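You operate a simulated robot arm through the tools that you are given. There is no shell and no other tool. Be economical: measure what you need, move in short steps, check, and stop when the job is done.

Carry out the task below with a simulated robot arm. There is one attempt and no reset: what you move stays moved.

TASK
Put one of the month tiles from the bench beside the fence on top of the white lentils tub.

The check looks at the end state, three seconds after you hand in, the way a careful person would. Anything else that was tipped, shoved, dropped, spilled or broken makes it a failure.

THE ROBOT
A 7-joint arm with a two-finger parallel gripper, fixed in place. Base frame: the origin is at the foot of the arm, x ahead of it, y to its left, z up; the work surface is at about z = 0. Lengths are in m, angles in degrees, forces in N, time in s.
With the tool pointing down near the work surface it reaches from about 0.24 to 0.62 m from the base axis. Its first joint turns from -66.0 to 66.0 degrees. Payload 2.6 kg.
The TCP is the grasp point between the finger pads, 0.03 m short of the fingertips. In the tool frame z runs along the fingers and y along their closing line. The gripper opens to 0.094 m. The fingers are 0.028 m wide and 0.01 m thick; the gripper's body (0.05 by 0.096 m) begins 0.055 m behind the TCP.
Orientation is told as [roll, pitch, yaw] about the base's x, y, z axes, in that order, counted from this pose: with the fingers straight down and closing along the base's y, the tool's x points along the base's -x, its y along +y and its z along -z.

THE INTERFACE
- The arm moves only by the tool step_arm. Its arguments are lists of equal length, an entry for each row: "xyz": the shift along the tool's x, y, z in m, a list of three; "delta_rot": the turn, a rotation vector about the tool's x, y, z in degrees, a list of three; "jaw": the opening in per cent of the stroke, from 0 (shut) to 100 (fully open). In form: {"xyz": [[x, y, z], ...], "delta_rot": [[ax, ay, az], ...], "jaw": [jaw, ...]}. A call has 1 to 12 rows; each row shifts and turns the commanded pose from where the row before left it, along the tool's axes as they then stand. A row lasts 0.2 s, in which the tool goes at most 0.05 m and 8.6 degrees; a call with a longer step from one row to the next is refused whole, and so is a gripper value outside its range. Where a pose cannot be reached the arm comes as near as it can. A force on the tool above 40 N (or 10 N above the force at the start of the call, whichever is more), or a blocked arm, ends the call early, and 0.2 s more pass. Each finger travels about 0.072 m/s and halts on what it meets, pressing with about 45 N; the grip force reading is that of the motor and also rises with nothing between the fingers. The clock runs only during rows and for 0.2 s after the last one: add rows that do not move to give the fingers time. The reply holds the time, the measured pose of the TCP, the force on the tool along the base axes, the opening and the grip force, in the units named above and with some noise.
- Cameras (640 x 400 px; columns grow to the right, rows downward): "scene" is fixed at [0.0083, 0.4134, 0.5698]; the picture's right is [-0.94, -0.33, 0.00], its down [-0.16, 0.47, -0.86] and it looks along [0.28, -0.82, -0.50] (base axes); focal length 361 px, centre (320, 200). "wrist" rides on the gripper at [-0.037, 0, -0.058] in the tool frame; the picture's right is [0.00, -1.00, 0.00], its down [0.97, 0.00, -0.24] and it looks along [0.24, 0.00, 0.97] (tool axes); focal length 218 px, centre (320, 200). There is no depth. A picture from a camera that has moved, and an enlarged one, comes with that camera's place and axes in the base frame and with its lens.
- get_image(camera): a new picture of that camera. It takes no simulated time.
- close_up(camera, box): a new picture of the part [left, top, right, bottom] of that camera's present view, enlarged. It takes no simulated time.
- sign_off(): hands the job in; it is judged then, once.

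Go step by step. Nothing tells you positions but the pictures and the camera data: compare them with the known pose of the tool, close in by small moves and look again before you grip or let go. The budget is 90 turns and 36 pictures, counting those below and the enlarged ones. Unless the task says otherwise, let go and move clear before handing in, and close with one line.

The tools are called after "Emit:" by a JSON object that holds its "op" and its "data". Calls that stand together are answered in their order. step_arm: Moves the arm, as the interface text tells. Its arguments: {"type":"object","properties":{"xyz":{"type":"array"},"delta_rot":{"type":"array"},"jaw":{"type":"array"}},"required":["xyz","delta_rot","jaw"]} The other tools are called the same way: get_image (camera) takes a picture; close_up (camera, box) takes an enlarged picture of a part of a camera's view; sign_off () hands the job in.

At the start:

```text
t: 0.0
tcp_pos: [0.2506, -0.3154, 0.3007]
tool_rot: [0.0, -0.1, 0.0]
force: [0.3, 0.0, 0.5]
opening: 0.094
gripper_force: 0.0
```

scene: 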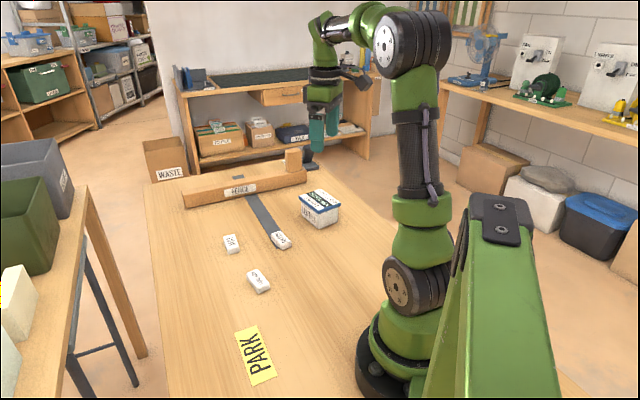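
wrist: 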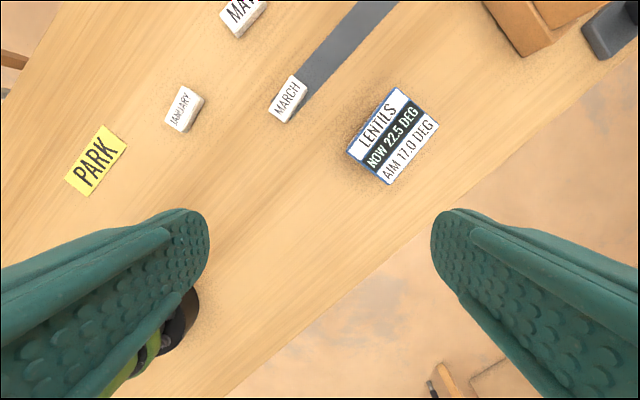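

I see three month tiles on the bench (January, March, and one more), the lentils tub with a labelled lid, and a fence with a grey strip running from it. I'll take enlarged views before measuring anything.

Emit:
{"op": "close_up", "data": {"camera": "scene", "box": [140, 130, 380, 300]}}

Emit:
{"op": "close_up", "data": {"camera": "wrist", "box": [150, 0, 470, 200]}}

```text
2.35 times, centred on (260, 215) of scene
camera zoom: at [0.0083, 0.4134, 0.5698], right [-0.94, -0.33, 0.0], down [-0.16, 0.47, -0.86], along [0.28, -0.82, -0.5], focal length 850 px, centre (461, 165)
```

zoom: 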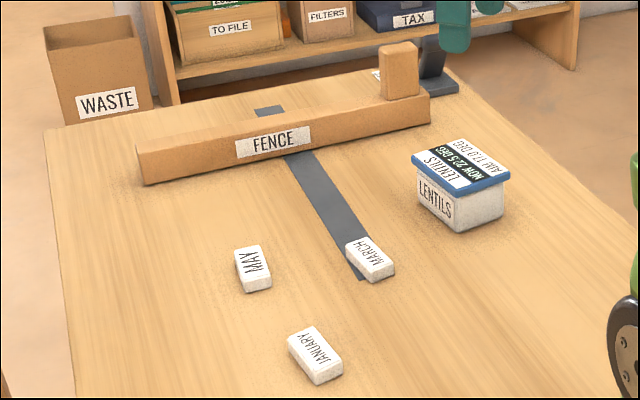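

```text
2.00 times, centred on (310, 100) of wrist
camera zoom: at [0.2868, -0.3156, 0.3585], right [0.0, -1.0, 0.0], down [-0.97, 0.0, 0.24], along [-0.24, 0.0, -0.97], focal length 436 px, centre (340, 400)
```

zoom: 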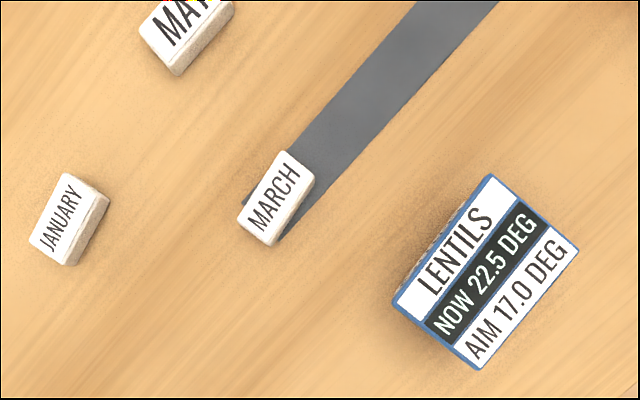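

January is clear of the strip. I place it at about (0.335, -0.115), turned about -30°, and the tub lid at about (0.298, -0.415, 0.06). I'll move above January, turn, and look again.

Emit:
{"op": "step_arm", "data": {"xyz": [[-0.014, 0.0333, 0.0167], [-0.014, 0.0333, 0.0167], [-0.014, 0.0333, 0.0167], [-0.014, 0.0333, 0.0167], [-0.014, 0.0333, 0.0167], [-0.014, 0.0333, 0.0167], [0, 0, 0], [0, 0, 0], [0, 0, 0], [0, 0, 0], [0, 0, 0]], "delta_rot": [[0, 0, 0], [0, 0, 0], [0, 0, 0], [0, 0, 0], [0, 0, 0], [0, 0, 0], [0, 0, 7.5], [0, 0, 7.5], [0, 0, 7.5], [0, 0, 7.5], [0, 0, 0]], "jaw": [100, 100, 100, 100, 100, 100, 100, 100, 100, 100, 100]}}

Emit:
{"op": "get_image", "data": {"camera": "wrist"}}

```text
t: 2.4
tcp_pos: [0.3337, -0.1161, 0.2015]
tool_rot: [0.0, 0.0, -30.1]
force: [1.2, -0.6, 0.4]
opening: 0.0939
gripper_force: 0.1
```

```text
31 pictures are left
camera wrist: at [0.3657, -0.1342, 0.2583], right [-0.5, -0.87, 0.0], down [-0.84, 0.49, 0.24], along [-0.21, 0.12, -0.97], focal length 218 px, centre (320, 200)
```

wrist: 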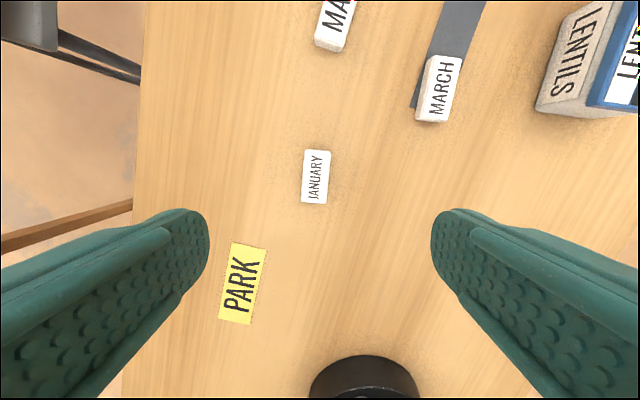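

January is almost under the tool, about 4 mm off on each axis and 4° off in turn. I'll correct that and go down to z ≈ 0.09 for another look.

Emit:
{"op": "step_arm", "data": {"xyz": [[-0.004, 0.0044, 0], [0, 0, 0.037], [0, 0, 0.037], [0, 0, 0.037], [0, 0, 0]], "delta_rot": [[0, 0, 0], [0, 0, 4], [0, 0, 0], [0, 0, 0], [0, 0, 0]], "jaw": [100, 100, 100, 100, 100]}}

Emit:
{"op": "get_image", "data": {"camera": "wrist"}}

Emit:
{"op": "close_up", "data": {"camera": "scene", "box": [200, 190, 360, 300]}}

```text
t: 3.6
tcp_pos: [0.3399, -0.1144, 0.0892]
tool_rot: [0.0, -0.1, -34.1]
force: [0.4, 0.0, -0.1]
opening: 0.0944
gripper_force: 0.0
```

```text
30 pictures are left
camera wrist: at [0.3696, -0.1345, 0.1468], right [-0.56, -0.83, 0.0], down [-0.8, 0.54, 0.24], along [-0.2, 0.13, -0.97], focal length 218 px, centre (320, 200)
```

wrist: 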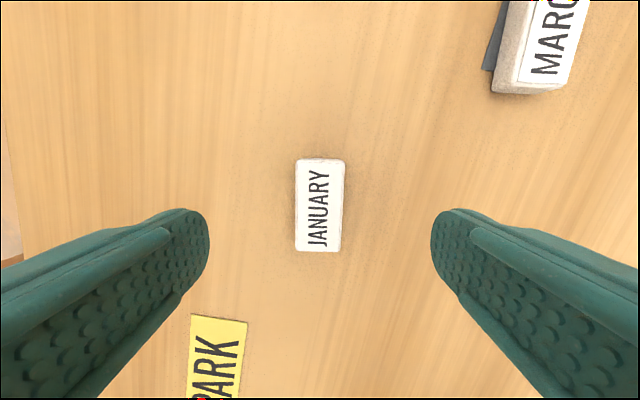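

```text
3.64 times, centred on (280, 245) of scene
camera zoom: at [0.0083, 0.4134, 0.5698], right [-0.94, -0.33, 0.0], down [-0.16, 0.47, -0.86], along [0.28, -0.82, -0.5], focal length 1314 px, centre (466, 36)
```

zoom: 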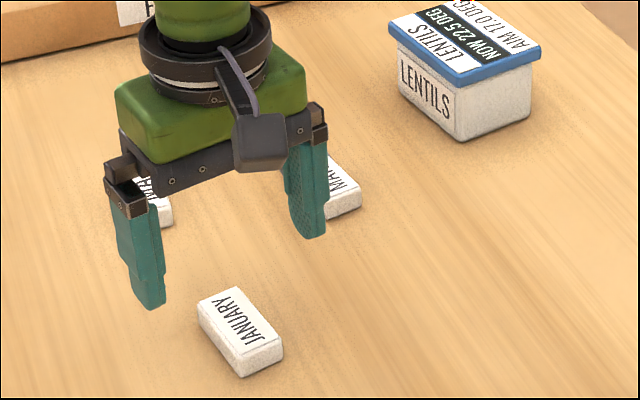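

The tile is centred between the pads. I'll go down to z ≈ 0.035 and close.

Emit:
{"op": "step_arm", "data": {"xyz": [[-0.001, 0, 0.02], [0, 0, 0.02], [0, 0, 0.014], [0, 0, 0], [0, 0, 0], [0, 0, 0], [0, 0, 0], [0, 0, 0]], "delta_rot": [[0, 0, 0], [0, 0, 0], [0, 0, 0], [0, 0, 0], [0, 0, 0], [0, 0, 0], [0, 0, 0], [0, 0, 0]], "jaw": [100, 100, 100, 100, 20, 20, 20, 20]}}

Emit:
{"op": "get_image", "data": {"camera": "wrist"}}

```text
t: 5.4
tcp_pos: [0.3404, -0.1136, 0.0368]
tool_rot: [0.0, 0.0, -34.0]
force: [0.3, 0.1, 0.0]
opening: 0.0284
gripper_force: 45.1
```

```text
28 pictures are left
camera wrist: at [0.3709, -0.1351, 0.0937], right [-0.56, -0.83, 0.0], down [-0.8, 0.54, 0.24], along [-0.2, 0.13, -0.97], focal length 218 px, centre (320, 200)
```

wrist: 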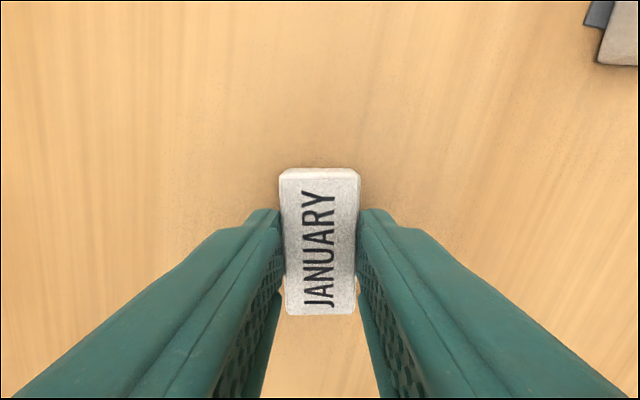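

The tile is held at an opening of 28.4 mm, and its bottom sits about 36 mm below the TCP. I'll lift it and move to a viewing point just short of the tub.

Emit:
{"op": "step_arm", "data": {"xyz": [[0, 0, -0.03], [0, 0, -0.045], [0, 0, -0.045], [0, 0, -0.045], [-0.007, -0.0339, 0], [-0.007, -0.0339, 0], [-0.007, -0.0339, 0], [-0.007, -0.0339, 0], [-0.007, -0.0339, 0], [-0.007, -0.0339, 0], [-0.007, -0.0339, 0], [-0.007, -0.0339, 0]], "delta_rot": [[0, 0, 0], [0, 0, 0], [0, 0, 0], [0, 0, 0], [0, 0, 0], [0, 0, 0], [0, 0, 0], [0, 0, 0], [0, 0, 0], [0, 0, 0], [0, 0, 0], [0, 0, 0]], "jaw": [20, 20, 20, 20, 20, 20, 20, 20, 20, 20, 20, 20]}}

Emit:
{"op": "get_image", "data": {"camera": "wrist"}}

Emit:
{"op": "get_image", "data": {"camera": "scene"}}

```text
t: 8.0
tcp_pos: [0.2356, -0.3715, 0.2007]
tool_rot: [0.0, 0.0, -34.0]
force: [0.3, -0.2, -0.1]
opening: 0.0284
gripper_force: 45.3
```

```text
27 pictures are left
camera wrist: at [0.2656, -0.3915, 0.2582], right [-0.56, -0.83, 0.0], down [-0.81, 0.54, 0.24], along [-0.2, 0.13, -0.97], focal length 218 px, centre (320, 200)
```

wrist: 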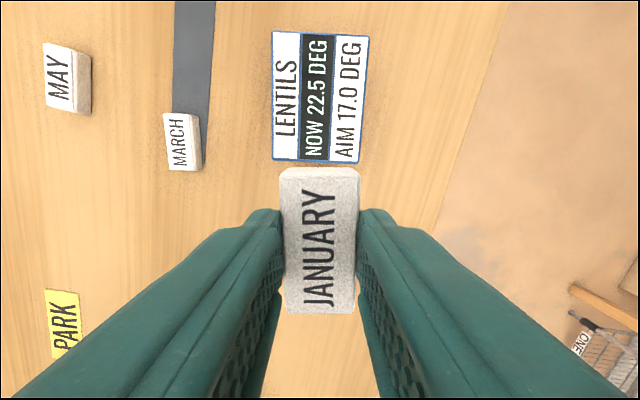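

```text
26 pictures are left
```

scene: 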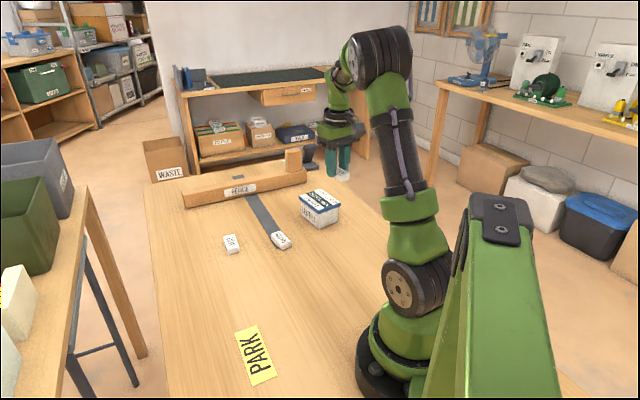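

The lid is nearly square to the tool, with its centre about 77 mm ahead and its height about 0.063. I'll move over it, go part way down, and check the gap.

Emit:
{"op": "step_arm", "data": {"xyz": [[-0.026, 0, 0], [-0.026, 0.001, 0], [-0.025, 0, 0], [0, 0, 0.025], [0, 0, 0.025], [0, 0, 0.025], [0, 0, 0]], "delta_rot": [[0, 0, 0], [0, 0, 0], [0, 0, 0], [0, 0, 0], [0, 0, 0], [0, 0, 0], [0, 0, 0]], "jaw": [20, 20, 20, 20, 20, 20, 20]}}

Emit:
{"op": "get_image", "data": {"camera": "wrist"}}

Emit:
{"op": "close_up", "data": {"camera": "scene", "box": [270, 150, 370, 240]}}

```text
t: 9.6
tcp_pos: [0.3005, -0.4121, 0.1265]
tool_rot: [0.0, 0.0, -34.0]
force: [-0.2, -0.1, 0.1]
opening: 0.0284
gripper_force: 45.2
```

```text
25 pictures are left
camera wrist: at [0.33, -0.4325, 0.1838], right [-0.56, -0.83, 0.0], down [-0.8, 0.54, 0.24], along [-0.2, 0.13, -0.97], focal length 218 px, centre (320, 200)
```

wrist: 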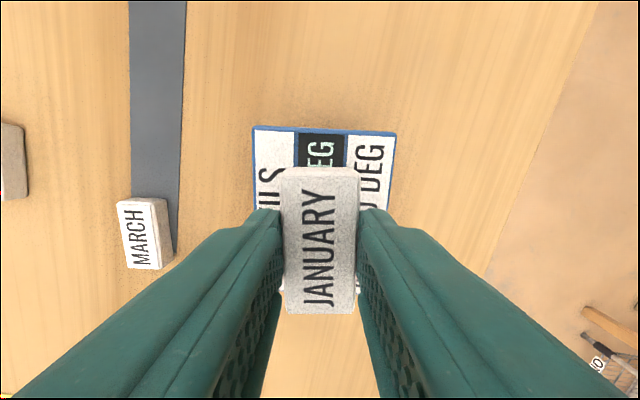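

```text
4.44 times, centred on (320, 195) of scene
camera zoom: at [0.0083, 0.4134, 0.5698], right [-0.94, -0.33, 0.0], down [-0.16, 0.47, -0.86], along [0.28, -0.82, -0.5], focal length 1606 px, centre (320, 222)
```

zoom: 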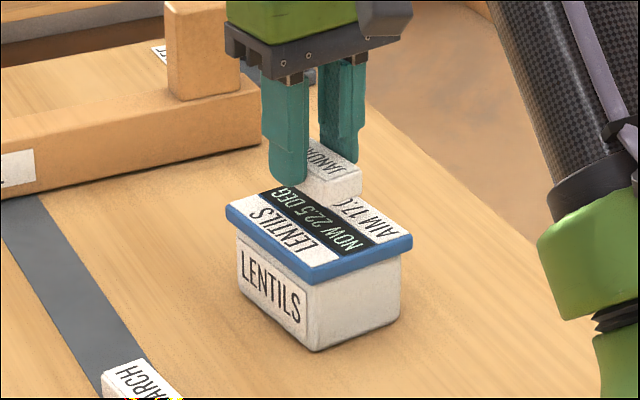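

The tile is over the lid, about 4 mm forward of centre and 2–3 mm to one side. I'll correct that and lower slowly, watching the force.

Emit:
{"op": "step_arm", "data": {"xyz": [[0.004, -0.002, 0], [0, 0, 0.009], [0, 0, 0.009], [0, 0, 0]], "delta_rot": [[0, 0, 0], [0, 0, 0], [0, 0, 0], [0, 0, 0]], "jaw": [20, 20, 20, 20]}}

Emit:
{"op": "close_up", "data": {"camera": "scene", "box": [290, 160, 350, 220]}}

```text
t: 10.6
tcp_pos: [0.2966, -0.4111, 0.1084]
tool_rot: [0.0, 0.0, -34.0]
force: [-0.8, 0.5, -0.1]
opening: 0.0283
gripper_force: 45.1
```

```text
6.67 times, centred on (320, 190) of scene
camera zoom: at [0.0083, 0.4134, 0.5698], right [-0.94, -0.33, 0.0], down [-0.16, 0.47, -0.86], along [0.28, -0.82, -0.5], focal length 2409 px, centre (320, 267)
```

zoom: 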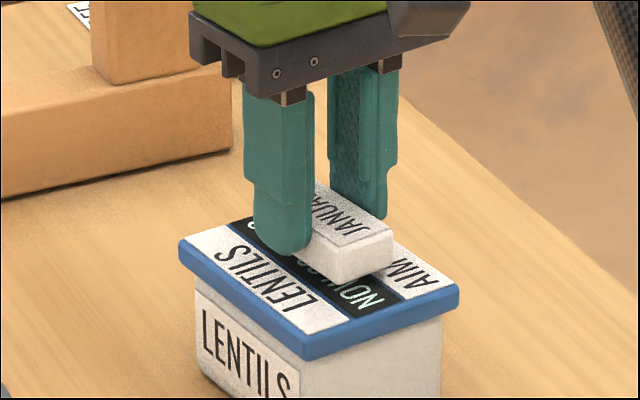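

A gap of several millimetres is still visible. I'll lower further in 2 mm steps.

Emit:
{"op": "step_arm", "data": {"xyz": [[0, 0, 0.002], [0, 0, 0.002], [0, 0, 0]], "delta_rot": [[0, 0, 0], [0, 0, 0], [0, 0, 0]], "jaw": [20, 20, 20]}}

Emit:
{"op": "close_up", "data": {"camera": "scene", "box": [290, 160, 350, 220]}}

```text
t: 11.4
tcp_pos: [0.2963, -0.4131, 0.1039]
tool_rot: [0.0, 0.1, -34.0]
force: [0.4, 1.4, -0.1]
opening: 0.0286
gripper_force: 45.4
```

```text
6.67 times, centred on (320, 190) of scene
camera zoom: at [0.0083, 0.4134, 0.5698], right [-0.94, -0.33, 0.0], down [-0.16, 0.47, -0.86], along [0.28, -0.82, -0.5], focal length 2409 px, centre (320, 267)
```

zoom: 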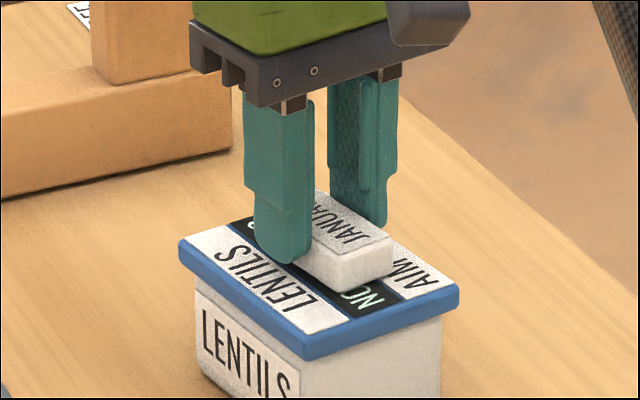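

There is no contact yet and the gap is small. I'll keep going in finer steps.

Emit:
{"op": "step_arm", "data": {"xyz": [[0, 0, 0.0015], [0, 0, 0.0015], [0, 0, 0]], "delta_rot": [[0, 0, 0], [0, 0, 0], [0, 0, 0]], "jaw": [20, 20, 20]}}

Emit:
{"op": "close_up", "data": {"camera": "scene", "box": [290, 160, 350, 220]}}

```text
t: 12.2
tcp_pos: [0.296, -0.412, 0.1018]
tool_rot: [0.0, -0.1, -34.0]
force: [-1.6, 2.2, 11.9]
opening: 0.0285
gripper_force: 45.2
```

```text
6.67 times, centred on (320, 190) of scene
camera zoom: at [0.0083, 0.4135, 0.5697], right [-0.94, -0.33, 0.0], down [-0.16, 0.47, -0.86], along [0.28, -0.82, -0.5], focal length 2409 px, centre (320, 267)
```

zoom: 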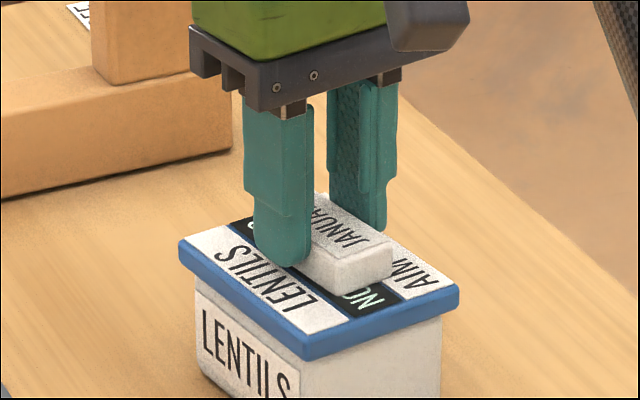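

Contact reads about 12 N, so the tile is resting on the lid. I'll ease off slightly, open, and rise straight up.

Emit:
{"op": "step_arm", "data": {"xyz": [[0, 0, -0.0007], [0, 0, 0], [0, 0, 0], [0, 0, 0], [0, 0, 0], [0, 0, -0.015], [0, 0, -0.04], [0, 0, -0.04], [0, 0, -0.03], [0, 0, 0]], "delta_rot": [[0, 0, 0], [0, 0, 0], [0, 0, 0], [0, 0, 0], [0, 0, 0], [0, 0, 0], [0, 0, 0], [0, 0, 0], [0, 0, 0], [0, 0, 0]], "jaw": [20, 33, 45, 60, 60, 60, 60, 60, 60, 60]}}

Emit:
{"op": "get_image", "data": {"camera": "wrist"}}

Emit:
{"op": "close_up", "data": {"camera": "scene", "box": [170, 130, 380, 290]}}

```text
t: 14.4
tcp_pos: [0.2959, -0.4133, 0.2269]
tool_rot: [0.0, 0.0, -34.0]
force: [-0.1, 0.5, 0.1]
opening: 0.0563
gripper_force: 0.1
```

```text
20 pictures are left
camera wrist: at [0.3254, -0.4335, 0.284], right [-0.56, -0.83, 0.0], down [-0.8, 0.54, 0.24], along [-0.2, 0.13, -0.97], focal length 218 px, centre (320, 200)
```

wrist: 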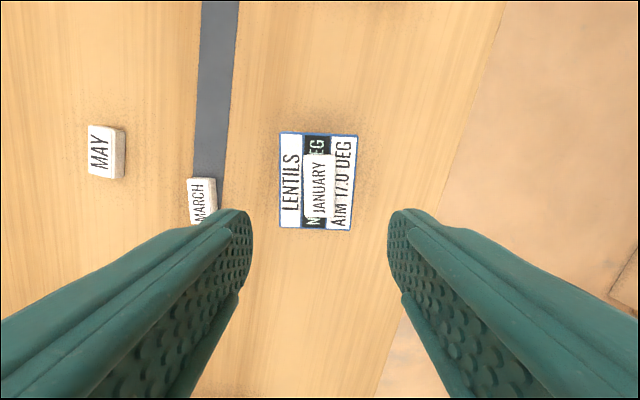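

```text
2.50 times, centred on (275, 210) of scene
camera zoom: at [0.0083, 0.4134, 0.5698], right [-0.94, -0.33, 0.0], down [-0.16, 0.47, -0.86], along [0.28, -0.82, -0.5], focal length 904 px, centre (432, 175)
```

zoom: 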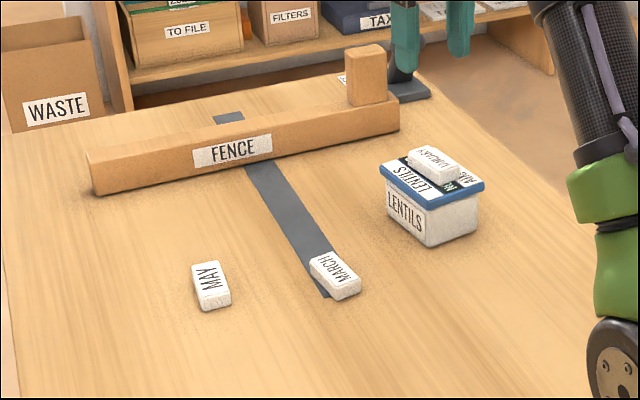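

The January tile now lies flat near the middle of the lentils tub lid. The tub and the other tiles have not moved and the gripper is clear, so I'm handing in.

Emit:
{"op": "sign_off", "data": {}}

```text
The job is handed in.
```

I put the January tile on top of the white lentils tub; it lies flat on the lid, the gripper is clear, and nothing else looked disturbed in the last pictures.
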